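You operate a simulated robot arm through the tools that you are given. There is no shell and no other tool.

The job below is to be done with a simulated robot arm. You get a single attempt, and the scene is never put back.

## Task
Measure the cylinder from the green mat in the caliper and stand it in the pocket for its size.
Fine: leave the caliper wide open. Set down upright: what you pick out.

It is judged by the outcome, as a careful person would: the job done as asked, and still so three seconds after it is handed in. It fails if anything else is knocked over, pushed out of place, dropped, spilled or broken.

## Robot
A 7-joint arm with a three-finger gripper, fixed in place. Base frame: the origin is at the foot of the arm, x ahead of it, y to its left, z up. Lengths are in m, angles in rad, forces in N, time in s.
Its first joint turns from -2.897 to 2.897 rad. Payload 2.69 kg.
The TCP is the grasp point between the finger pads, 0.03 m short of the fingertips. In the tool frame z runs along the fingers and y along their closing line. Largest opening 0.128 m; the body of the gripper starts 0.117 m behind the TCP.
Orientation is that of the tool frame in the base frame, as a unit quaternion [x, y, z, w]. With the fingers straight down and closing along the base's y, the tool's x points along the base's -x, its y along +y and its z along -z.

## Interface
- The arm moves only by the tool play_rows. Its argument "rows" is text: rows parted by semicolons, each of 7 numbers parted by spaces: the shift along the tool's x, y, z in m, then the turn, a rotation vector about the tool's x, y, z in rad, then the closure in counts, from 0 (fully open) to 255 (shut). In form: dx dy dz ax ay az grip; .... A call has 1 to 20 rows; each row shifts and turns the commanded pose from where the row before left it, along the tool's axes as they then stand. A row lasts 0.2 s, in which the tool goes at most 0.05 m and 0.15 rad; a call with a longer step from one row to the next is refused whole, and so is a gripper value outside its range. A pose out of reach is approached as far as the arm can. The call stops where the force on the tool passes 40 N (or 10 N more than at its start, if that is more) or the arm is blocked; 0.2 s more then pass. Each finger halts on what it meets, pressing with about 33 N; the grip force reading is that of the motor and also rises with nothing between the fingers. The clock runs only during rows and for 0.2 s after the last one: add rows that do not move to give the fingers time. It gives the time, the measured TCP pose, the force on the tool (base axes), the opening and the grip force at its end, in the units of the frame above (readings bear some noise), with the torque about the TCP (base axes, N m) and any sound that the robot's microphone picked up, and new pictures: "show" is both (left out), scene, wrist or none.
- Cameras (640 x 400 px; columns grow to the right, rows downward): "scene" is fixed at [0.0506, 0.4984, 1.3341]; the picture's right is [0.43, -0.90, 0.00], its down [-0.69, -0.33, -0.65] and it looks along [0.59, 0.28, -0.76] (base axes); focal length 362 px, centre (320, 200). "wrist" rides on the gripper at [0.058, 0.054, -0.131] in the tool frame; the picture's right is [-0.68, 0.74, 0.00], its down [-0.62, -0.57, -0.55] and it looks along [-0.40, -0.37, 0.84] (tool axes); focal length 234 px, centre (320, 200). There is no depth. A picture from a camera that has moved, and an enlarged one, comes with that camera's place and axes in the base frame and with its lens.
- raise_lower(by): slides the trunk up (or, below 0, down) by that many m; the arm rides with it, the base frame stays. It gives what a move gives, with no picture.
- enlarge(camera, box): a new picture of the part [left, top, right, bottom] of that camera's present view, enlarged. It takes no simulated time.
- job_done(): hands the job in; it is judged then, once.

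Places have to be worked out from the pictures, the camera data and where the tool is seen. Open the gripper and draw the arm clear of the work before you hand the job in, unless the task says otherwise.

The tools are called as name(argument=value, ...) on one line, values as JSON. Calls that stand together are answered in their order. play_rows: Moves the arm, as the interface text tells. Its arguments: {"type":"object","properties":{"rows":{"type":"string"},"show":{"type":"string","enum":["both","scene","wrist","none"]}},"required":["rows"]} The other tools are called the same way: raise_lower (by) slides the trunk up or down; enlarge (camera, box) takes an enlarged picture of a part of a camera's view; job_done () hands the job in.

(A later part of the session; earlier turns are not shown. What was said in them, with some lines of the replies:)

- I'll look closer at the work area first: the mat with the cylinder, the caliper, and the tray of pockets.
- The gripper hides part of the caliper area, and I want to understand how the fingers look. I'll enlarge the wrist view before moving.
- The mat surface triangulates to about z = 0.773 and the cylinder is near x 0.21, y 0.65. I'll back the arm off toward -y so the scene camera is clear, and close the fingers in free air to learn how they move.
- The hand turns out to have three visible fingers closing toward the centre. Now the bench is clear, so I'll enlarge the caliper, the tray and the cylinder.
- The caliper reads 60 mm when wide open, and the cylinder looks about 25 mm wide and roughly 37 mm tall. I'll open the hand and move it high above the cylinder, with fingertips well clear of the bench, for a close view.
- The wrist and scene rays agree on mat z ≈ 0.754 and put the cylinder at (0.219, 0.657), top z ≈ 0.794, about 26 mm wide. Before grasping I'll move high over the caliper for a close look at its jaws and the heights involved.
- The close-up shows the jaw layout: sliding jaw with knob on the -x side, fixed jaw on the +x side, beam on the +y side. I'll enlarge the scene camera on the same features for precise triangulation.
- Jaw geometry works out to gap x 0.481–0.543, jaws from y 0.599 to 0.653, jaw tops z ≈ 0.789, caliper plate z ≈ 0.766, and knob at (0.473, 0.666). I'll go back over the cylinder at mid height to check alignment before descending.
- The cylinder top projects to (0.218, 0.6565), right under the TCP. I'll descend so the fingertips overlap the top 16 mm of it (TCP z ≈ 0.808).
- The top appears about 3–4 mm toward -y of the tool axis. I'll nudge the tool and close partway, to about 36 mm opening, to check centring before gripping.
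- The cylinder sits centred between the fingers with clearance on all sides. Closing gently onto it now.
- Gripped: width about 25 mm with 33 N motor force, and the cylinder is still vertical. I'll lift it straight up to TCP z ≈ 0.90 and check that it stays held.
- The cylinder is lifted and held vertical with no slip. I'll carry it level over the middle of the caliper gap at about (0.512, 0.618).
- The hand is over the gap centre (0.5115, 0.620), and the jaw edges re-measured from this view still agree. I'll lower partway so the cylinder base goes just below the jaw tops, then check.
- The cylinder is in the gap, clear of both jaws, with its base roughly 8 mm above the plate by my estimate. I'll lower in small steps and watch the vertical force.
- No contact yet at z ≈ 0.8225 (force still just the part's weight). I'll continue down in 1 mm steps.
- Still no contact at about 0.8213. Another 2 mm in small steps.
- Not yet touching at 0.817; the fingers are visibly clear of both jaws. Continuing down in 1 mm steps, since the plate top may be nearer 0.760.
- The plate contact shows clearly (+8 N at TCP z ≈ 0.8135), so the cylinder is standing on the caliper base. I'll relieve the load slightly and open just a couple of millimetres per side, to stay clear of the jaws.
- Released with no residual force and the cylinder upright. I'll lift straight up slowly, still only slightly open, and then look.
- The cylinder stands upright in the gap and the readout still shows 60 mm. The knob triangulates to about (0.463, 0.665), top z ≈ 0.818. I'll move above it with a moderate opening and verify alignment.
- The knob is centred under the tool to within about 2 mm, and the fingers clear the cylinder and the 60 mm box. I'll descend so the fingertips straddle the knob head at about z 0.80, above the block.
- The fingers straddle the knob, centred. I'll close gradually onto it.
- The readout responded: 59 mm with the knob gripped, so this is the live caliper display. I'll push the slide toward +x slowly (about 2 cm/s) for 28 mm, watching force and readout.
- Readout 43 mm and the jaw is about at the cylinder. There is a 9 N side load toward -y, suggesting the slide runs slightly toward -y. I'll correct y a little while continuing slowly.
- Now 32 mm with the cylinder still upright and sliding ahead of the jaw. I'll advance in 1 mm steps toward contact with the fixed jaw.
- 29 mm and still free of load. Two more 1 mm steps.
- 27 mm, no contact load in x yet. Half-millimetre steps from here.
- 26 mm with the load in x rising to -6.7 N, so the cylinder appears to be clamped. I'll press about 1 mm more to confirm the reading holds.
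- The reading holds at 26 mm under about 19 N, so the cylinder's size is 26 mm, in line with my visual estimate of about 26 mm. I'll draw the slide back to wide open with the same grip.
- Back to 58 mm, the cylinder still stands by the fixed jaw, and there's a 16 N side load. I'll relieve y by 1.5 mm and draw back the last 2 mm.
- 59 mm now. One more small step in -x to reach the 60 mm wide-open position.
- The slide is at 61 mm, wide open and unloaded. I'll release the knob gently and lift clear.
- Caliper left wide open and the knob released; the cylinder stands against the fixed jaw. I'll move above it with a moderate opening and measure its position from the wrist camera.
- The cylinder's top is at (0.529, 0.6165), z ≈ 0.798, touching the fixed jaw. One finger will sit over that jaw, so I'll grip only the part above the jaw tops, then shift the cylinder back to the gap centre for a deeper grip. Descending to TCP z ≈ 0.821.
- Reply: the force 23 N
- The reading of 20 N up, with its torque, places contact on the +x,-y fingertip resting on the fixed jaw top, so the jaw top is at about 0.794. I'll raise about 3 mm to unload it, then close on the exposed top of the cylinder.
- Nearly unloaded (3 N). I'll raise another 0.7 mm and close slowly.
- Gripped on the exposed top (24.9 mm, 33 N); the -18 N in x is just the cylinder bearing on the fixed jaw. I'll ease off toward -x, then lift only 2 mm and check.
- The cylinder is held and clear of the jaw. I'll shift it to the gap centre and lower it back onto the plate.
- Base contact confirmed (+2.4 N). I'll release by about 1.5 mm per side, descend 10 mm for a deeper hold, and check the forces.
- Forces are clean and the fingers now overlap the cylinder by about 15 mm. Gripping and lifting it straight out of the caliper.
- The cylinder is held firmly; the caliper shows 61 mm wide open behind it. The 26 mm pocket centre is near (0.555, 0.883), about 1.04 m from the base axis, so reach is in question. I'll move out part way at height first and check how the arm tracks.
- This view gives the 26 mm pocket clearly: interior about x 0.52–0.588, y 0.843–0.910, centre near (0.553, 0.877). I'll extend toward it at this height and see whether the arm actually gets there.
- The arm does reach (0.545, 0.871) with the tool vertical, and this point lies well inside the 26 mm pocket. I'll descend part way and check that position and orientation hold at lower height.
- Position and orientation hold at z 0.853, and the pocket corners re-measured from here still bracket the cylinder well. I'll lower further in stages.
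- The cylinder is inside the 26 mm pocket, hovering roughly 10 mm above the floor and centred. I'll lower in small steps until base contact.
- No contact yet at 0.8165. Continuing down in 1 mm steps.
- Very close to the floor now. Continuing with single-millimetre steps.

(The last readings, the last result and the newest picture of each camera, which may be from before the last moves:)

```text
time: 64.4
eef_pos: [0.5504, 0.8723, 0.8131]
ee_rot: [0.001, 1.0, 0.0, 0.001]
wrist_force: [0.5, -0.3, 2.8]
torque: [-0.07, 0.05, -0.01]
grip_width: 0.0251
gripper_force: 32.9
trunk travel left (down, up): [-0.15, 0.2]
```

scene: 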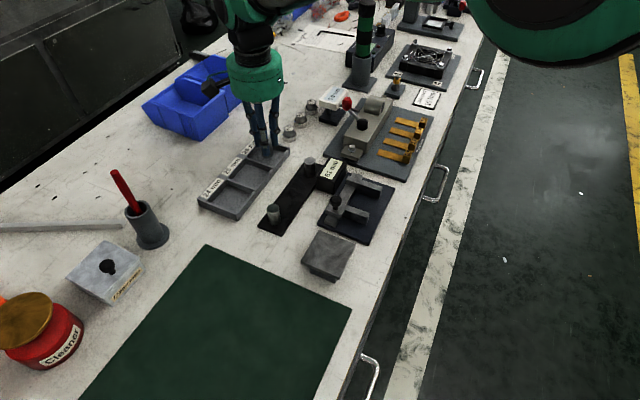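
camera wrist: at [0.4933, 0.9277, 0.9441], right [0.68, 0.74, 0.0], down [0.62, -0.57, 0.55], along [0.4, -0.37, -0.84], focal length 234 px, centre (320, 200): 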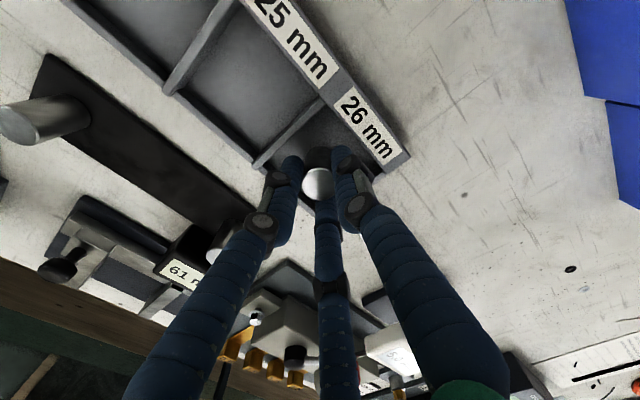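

Base contact (+2.8 N). I'll relieve half a millimetre and open slowly by a few millimetres.

play_rows(rows="0 0 -0.0003 0 0 0 215; 0 0 0 0 0 0 208; 0 0 0 0 0 0 202; 0 0 0 0 0 0 196; 0 0 0 0 0 0 192; 0 0 0 0 0 0 192", show="both")

enlarge(camera="wrist", box=[220, 60, 460, 240])

enlarge(camera="scene", box=[220, 100, 320, 200])

```text
time: 65.8
eef_pos: [0.5511, 0.8725, 0.8118]
ee_rot: [0.0, 1.0, 0.0, 0.0]
wrist_force: [0.5, -0.2, -0.5]
torque: [-0.01, -0.02, -0.01]
grip_width: 0.0317
gripper_force: 0.1
trunk travel left (down, up): [-0.15, 0.2]
camera wrist: at [0.4936, 0.9278, 0.9433], right [0.68, 0.74, 0.0], down [0.62, -0.57, 0.55], along [0.4, -0.37, -0.84], focal length 234 px, centre (320, 200)
```

scene: 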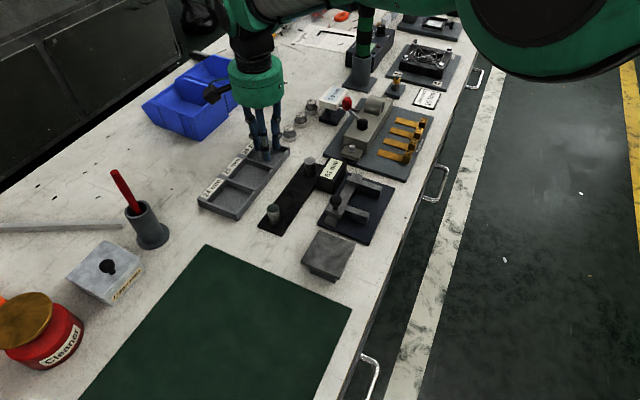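
wrist: 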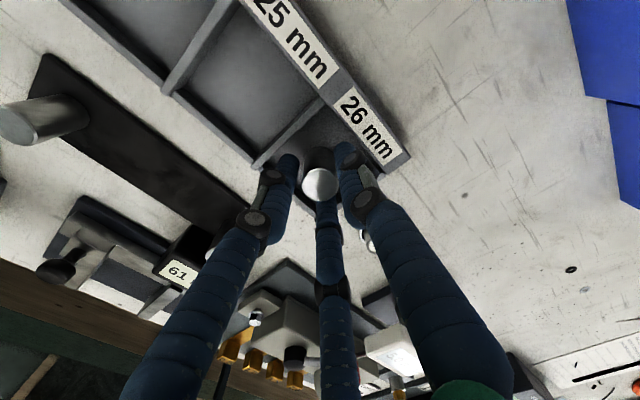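

```text
2.22 times, centred on (340, 150) of wrist
camera zoom: at [0.4936, 0.9278, 0.9433], right [0.68, 0.74, 0.0], down [0.62, -0.57, 0.55], along [0.4, -0.37, -0.84], focal length 520 px, centre (276, 311)
```

zoom: 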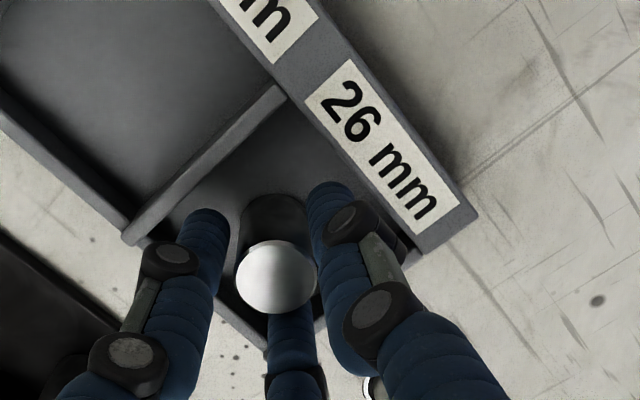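

```text
4.00 times, centred on (270, 150) of scene
camera zoom: at [0.0506, 0.4984, 1.3341], right [0.43, -0.9, 0.0], down [-0.69, -0.33, -0.65], along [0.59, 0.28, -0.76], focal length 1447 px, centre (520, 400)
```

zoom: 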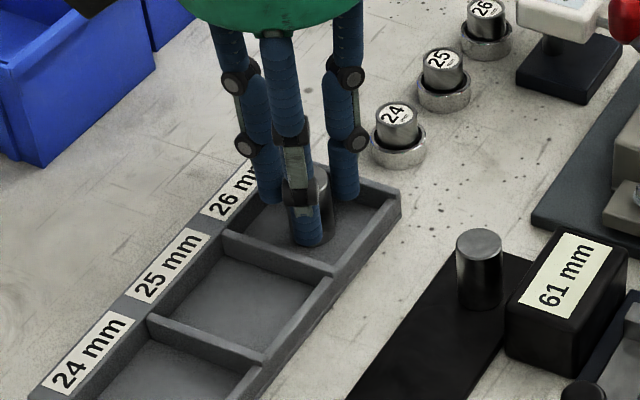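

Released cleanly with no force, and the cylinder stands upright. I'll lift straight up slowly until the fingers clear it.

play_rows(rows="0 0 -0.004 0 0 0 192; 0 0 -0.006 0 0 0 192; 0 0 -0.01 0 0 0 192; 0 0 -0.015 0 0 0 192; 0 0 -0.025 0 0 0 192; 0 0 -0.03 0 0 0 192; 0 0 -0.02 0 0 0 192; 0 0 0 0 0 0 192", show="both")

enlarge(camera="wrist", box=[220, 40, 460, 220])

enlarge(camera="scene", box=[220, 100, 320, 200])

```text
time: 67.6
eef_pos: [0.5511, 0.8717, 0.922]
ee_rot: [0.0, 1.0, 0.0, 0.0]
wrist_force: [0.3, -0.6, 1.0]
torque: [0.0, 0.0, -0.02]
grip_width: 0.0317
gripper_force: 0.0
trunk travel left (down, up): [-0.15, 0.2]
camera wrist: at [0.4924, 0.9277, 1.0534], right [0.68, 0.74, 0.0], down [0.62, -0.57, 0.55], along [0.4, -0.37, -0.84], focal length 234 px, centre (320, 200)
```

scene: 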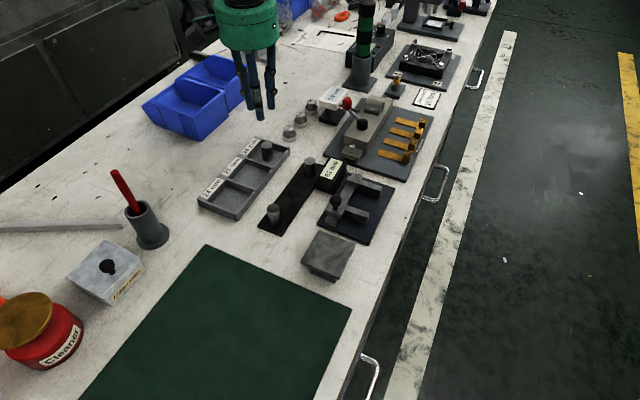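
wrist: 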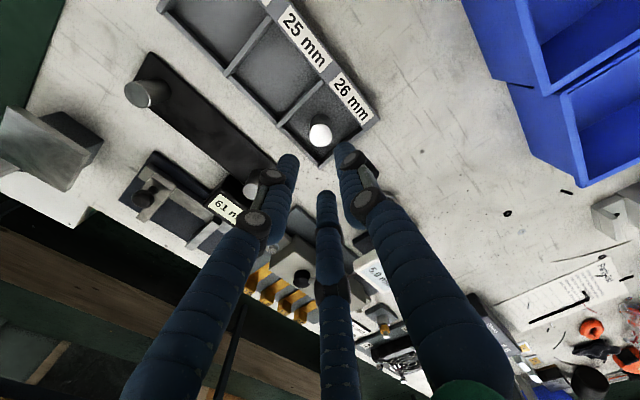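

```text
2.22 times, centred on (340, 130) of wrist
camera zoom: at [0.4924, 0.9277, 1.0534], right [0.68, 0.74, 0.0], down [0.62, -0.57, 0.55], along [0.4, -0.37, -0.84], focal length 520 px, centre (276, 356)
```

zoom: 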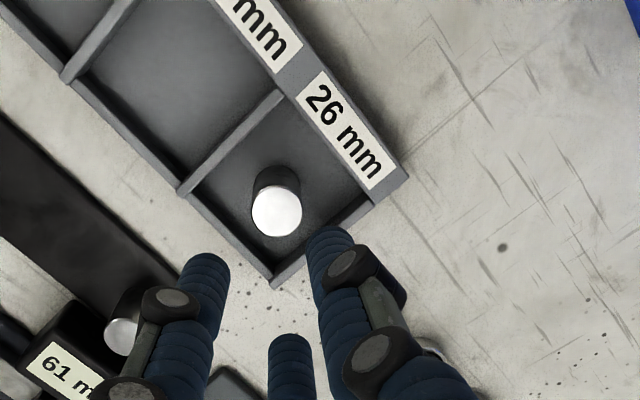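

```text
4.00 times, centred on (270, 150) of scene
camera zoom: at [0.0506, 0.4984, 1.3341], right [0.43, -0.9, 0.0], down [-0.69, -0.33, -0.65], along [0.59, 0.28, -0.76], focal length 1447 px, centre (520, 400)
```

zoom: 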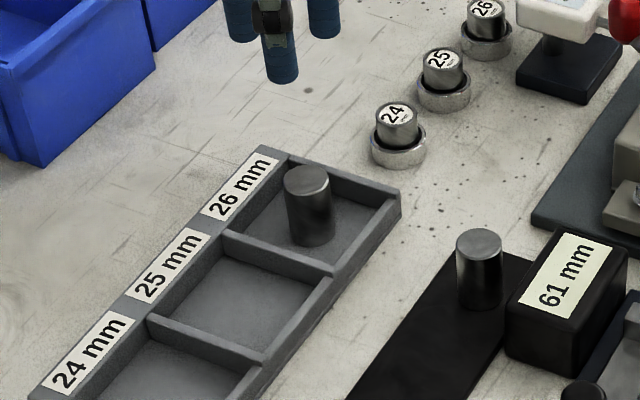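

The cylinder stands upright alone in the 26 mm pocket. I'll raise the arm, open the hand, and draw back clear of the bench, then inspect everything.

play_rows(rows="0 0 -0.04 0 0 0 150; 0 0 -0.04 0 0 0 80; 0.012 -0.045 0 0 0 0 0; 0.012 -0.045 0 0 0 0 0; 0.012 -0.045 0 0 0 0 0; 0.012 -0.045 0 0 0 0 0; 0.012 -0.045 0 0 0 0 0; 0.012 -0.045 0 0 0 0 0; 0.012 -0.045 0 0 0 0 0; 0.012 -0.045 0 0 0 0 0; 0.012 -0.045 0 0 0 0 0; 0.012 -0.045 0 0 0 0 0; 0.012 -0.045 0 0 0 0 0; 0.012 -0.045 0 0 0 0 0; 0 0 0 0 0 0 0", show="both")

enlarge(camera="scene", box=[220, 100, 320, 200])

enlarge(camera="scene", box=[290, 150, 410, 225])

enlarge(camera="scene", box=[180, 60, 460, 250])

```text
time: 70.8
eef_pos: [0.4083, 0.3327, 1.0041]
ee_rot: [0.0, 1.0, 0.0, 0.0]
wrist_force: [0.0, -0.1, 1.1]
torque: [0.05, -0.07, 0.0]
grip_width: 0.1279
gripper_force: 0.0
trunk travel left (down, up): [-0.15, 0.2]
camera wrist: at [0.3497, 0.3862, 1.1349], right [0.68, 0.74, 0.0], down [0.62, -0.57, 0.55], along [0.4, -0.37, -0.84], focal length 234 px, centre (320, 200)
```

scene: 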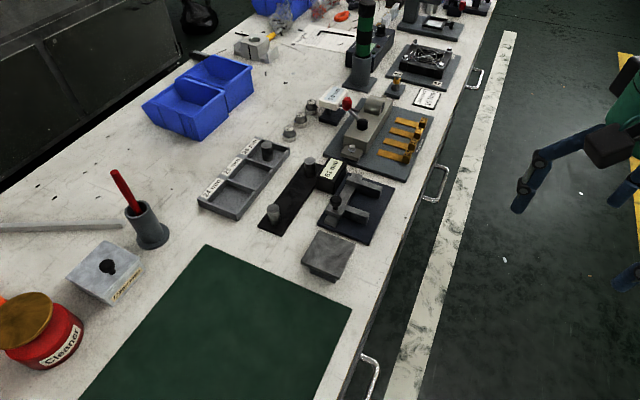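
wrist: 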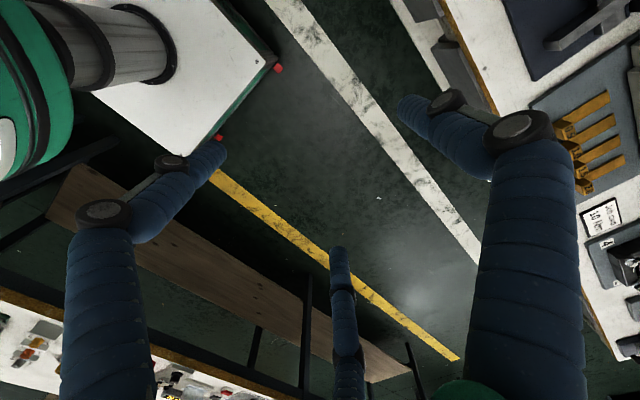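

```text
4.00 times, centred on (270, 150) of scene
camera zoom: at [0.0506, 0.4984, 1.3341], right [0.43, -0.9, 0.0], down [-0.69, -0.33, -0.65], along [0.59, 0.28, -0.76], focal length 1447 px, centre (520, 400)
```

zoom: 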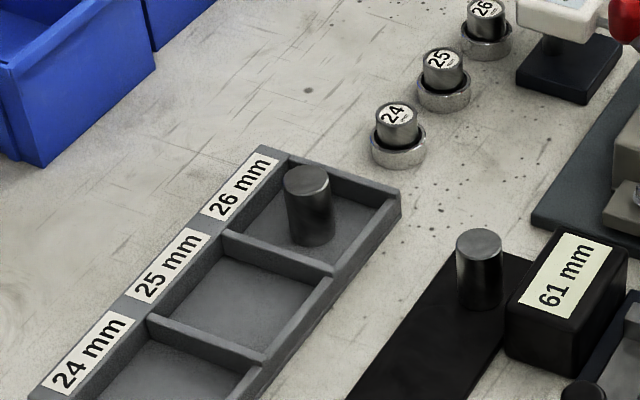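

```text
5.33 times, centred on (350, 188) of scene
camera zoom: at [0.0506, 0.4984, 1.3341], right [0.43, -0.9, 0.0], down [-0.69, -0.33, -0.65], along [0.59, 0.28, -0.76], focal length 1929 px, centre (160, 267)
```

zoom: 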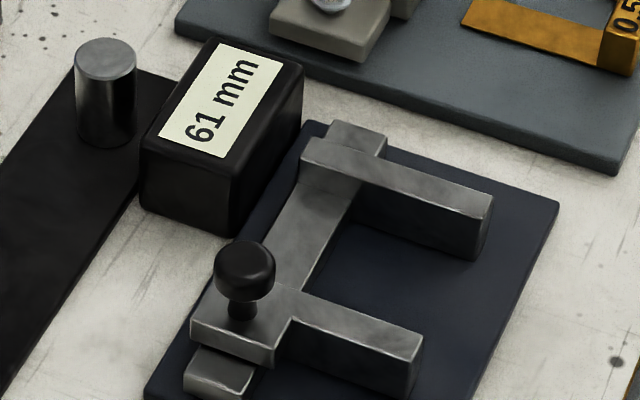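

```text
2.11 times, centred on (320, 155) of scene
camera zoom: at [0.0506, 0.4984, 1.3341], right [0.43, -0.9, 0.0], down [-0.69, -0.33, -0.65], along [0.59, 0.28, -0.76], focal length 762 px, centre (320, 295)
```

zoom: 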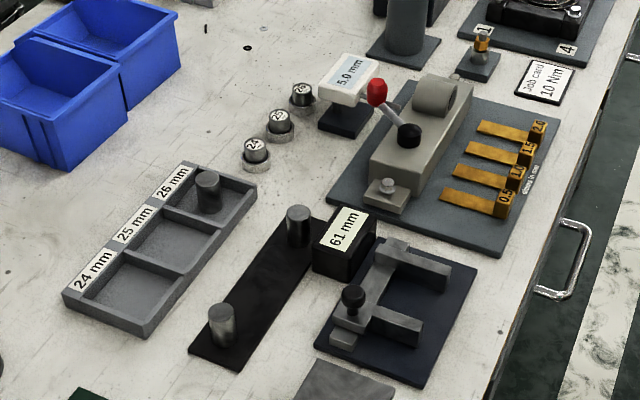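

The caliper read 26 mm with the cylinder clamped. The cylinder now stands upright in the 26 mm pocket. The caliper base and the other items nearby look to be where they started. The caliper is wide open at 61 mm, the hand is open, and the arm is clear of the bench, so I'm handing the job in.

job_done()

```text
The job is handed in.
```

I measured the cylinder from the green mat at 26 mm in the caliper and stood it upright in the 26 mm pocket. The job is handed in; no verdict has come back yet.

- **Measurement:** the readout held at 26 mm while I pressed the jaws closed on the cylinder with about 19 N. The gripper's own width reading was closer to 25 mm. I went with the caliper, since it was the instrument you named and the camera views also suggested about 26 mm.
- **Caliper:** it is wide open, reading 61 mm. It started at 60 mm, and the slide had a little more travel than that.
- **Contact:** while picking the cylinder back out, one fingertip rested on the caliper's fixed jaw with about 20 N. I backed off at once.
- **Bench:** in the last pictures nothing near the caliper or the tray had moved or fallen.
- **Arm:** the hand is open and clear of the bench.
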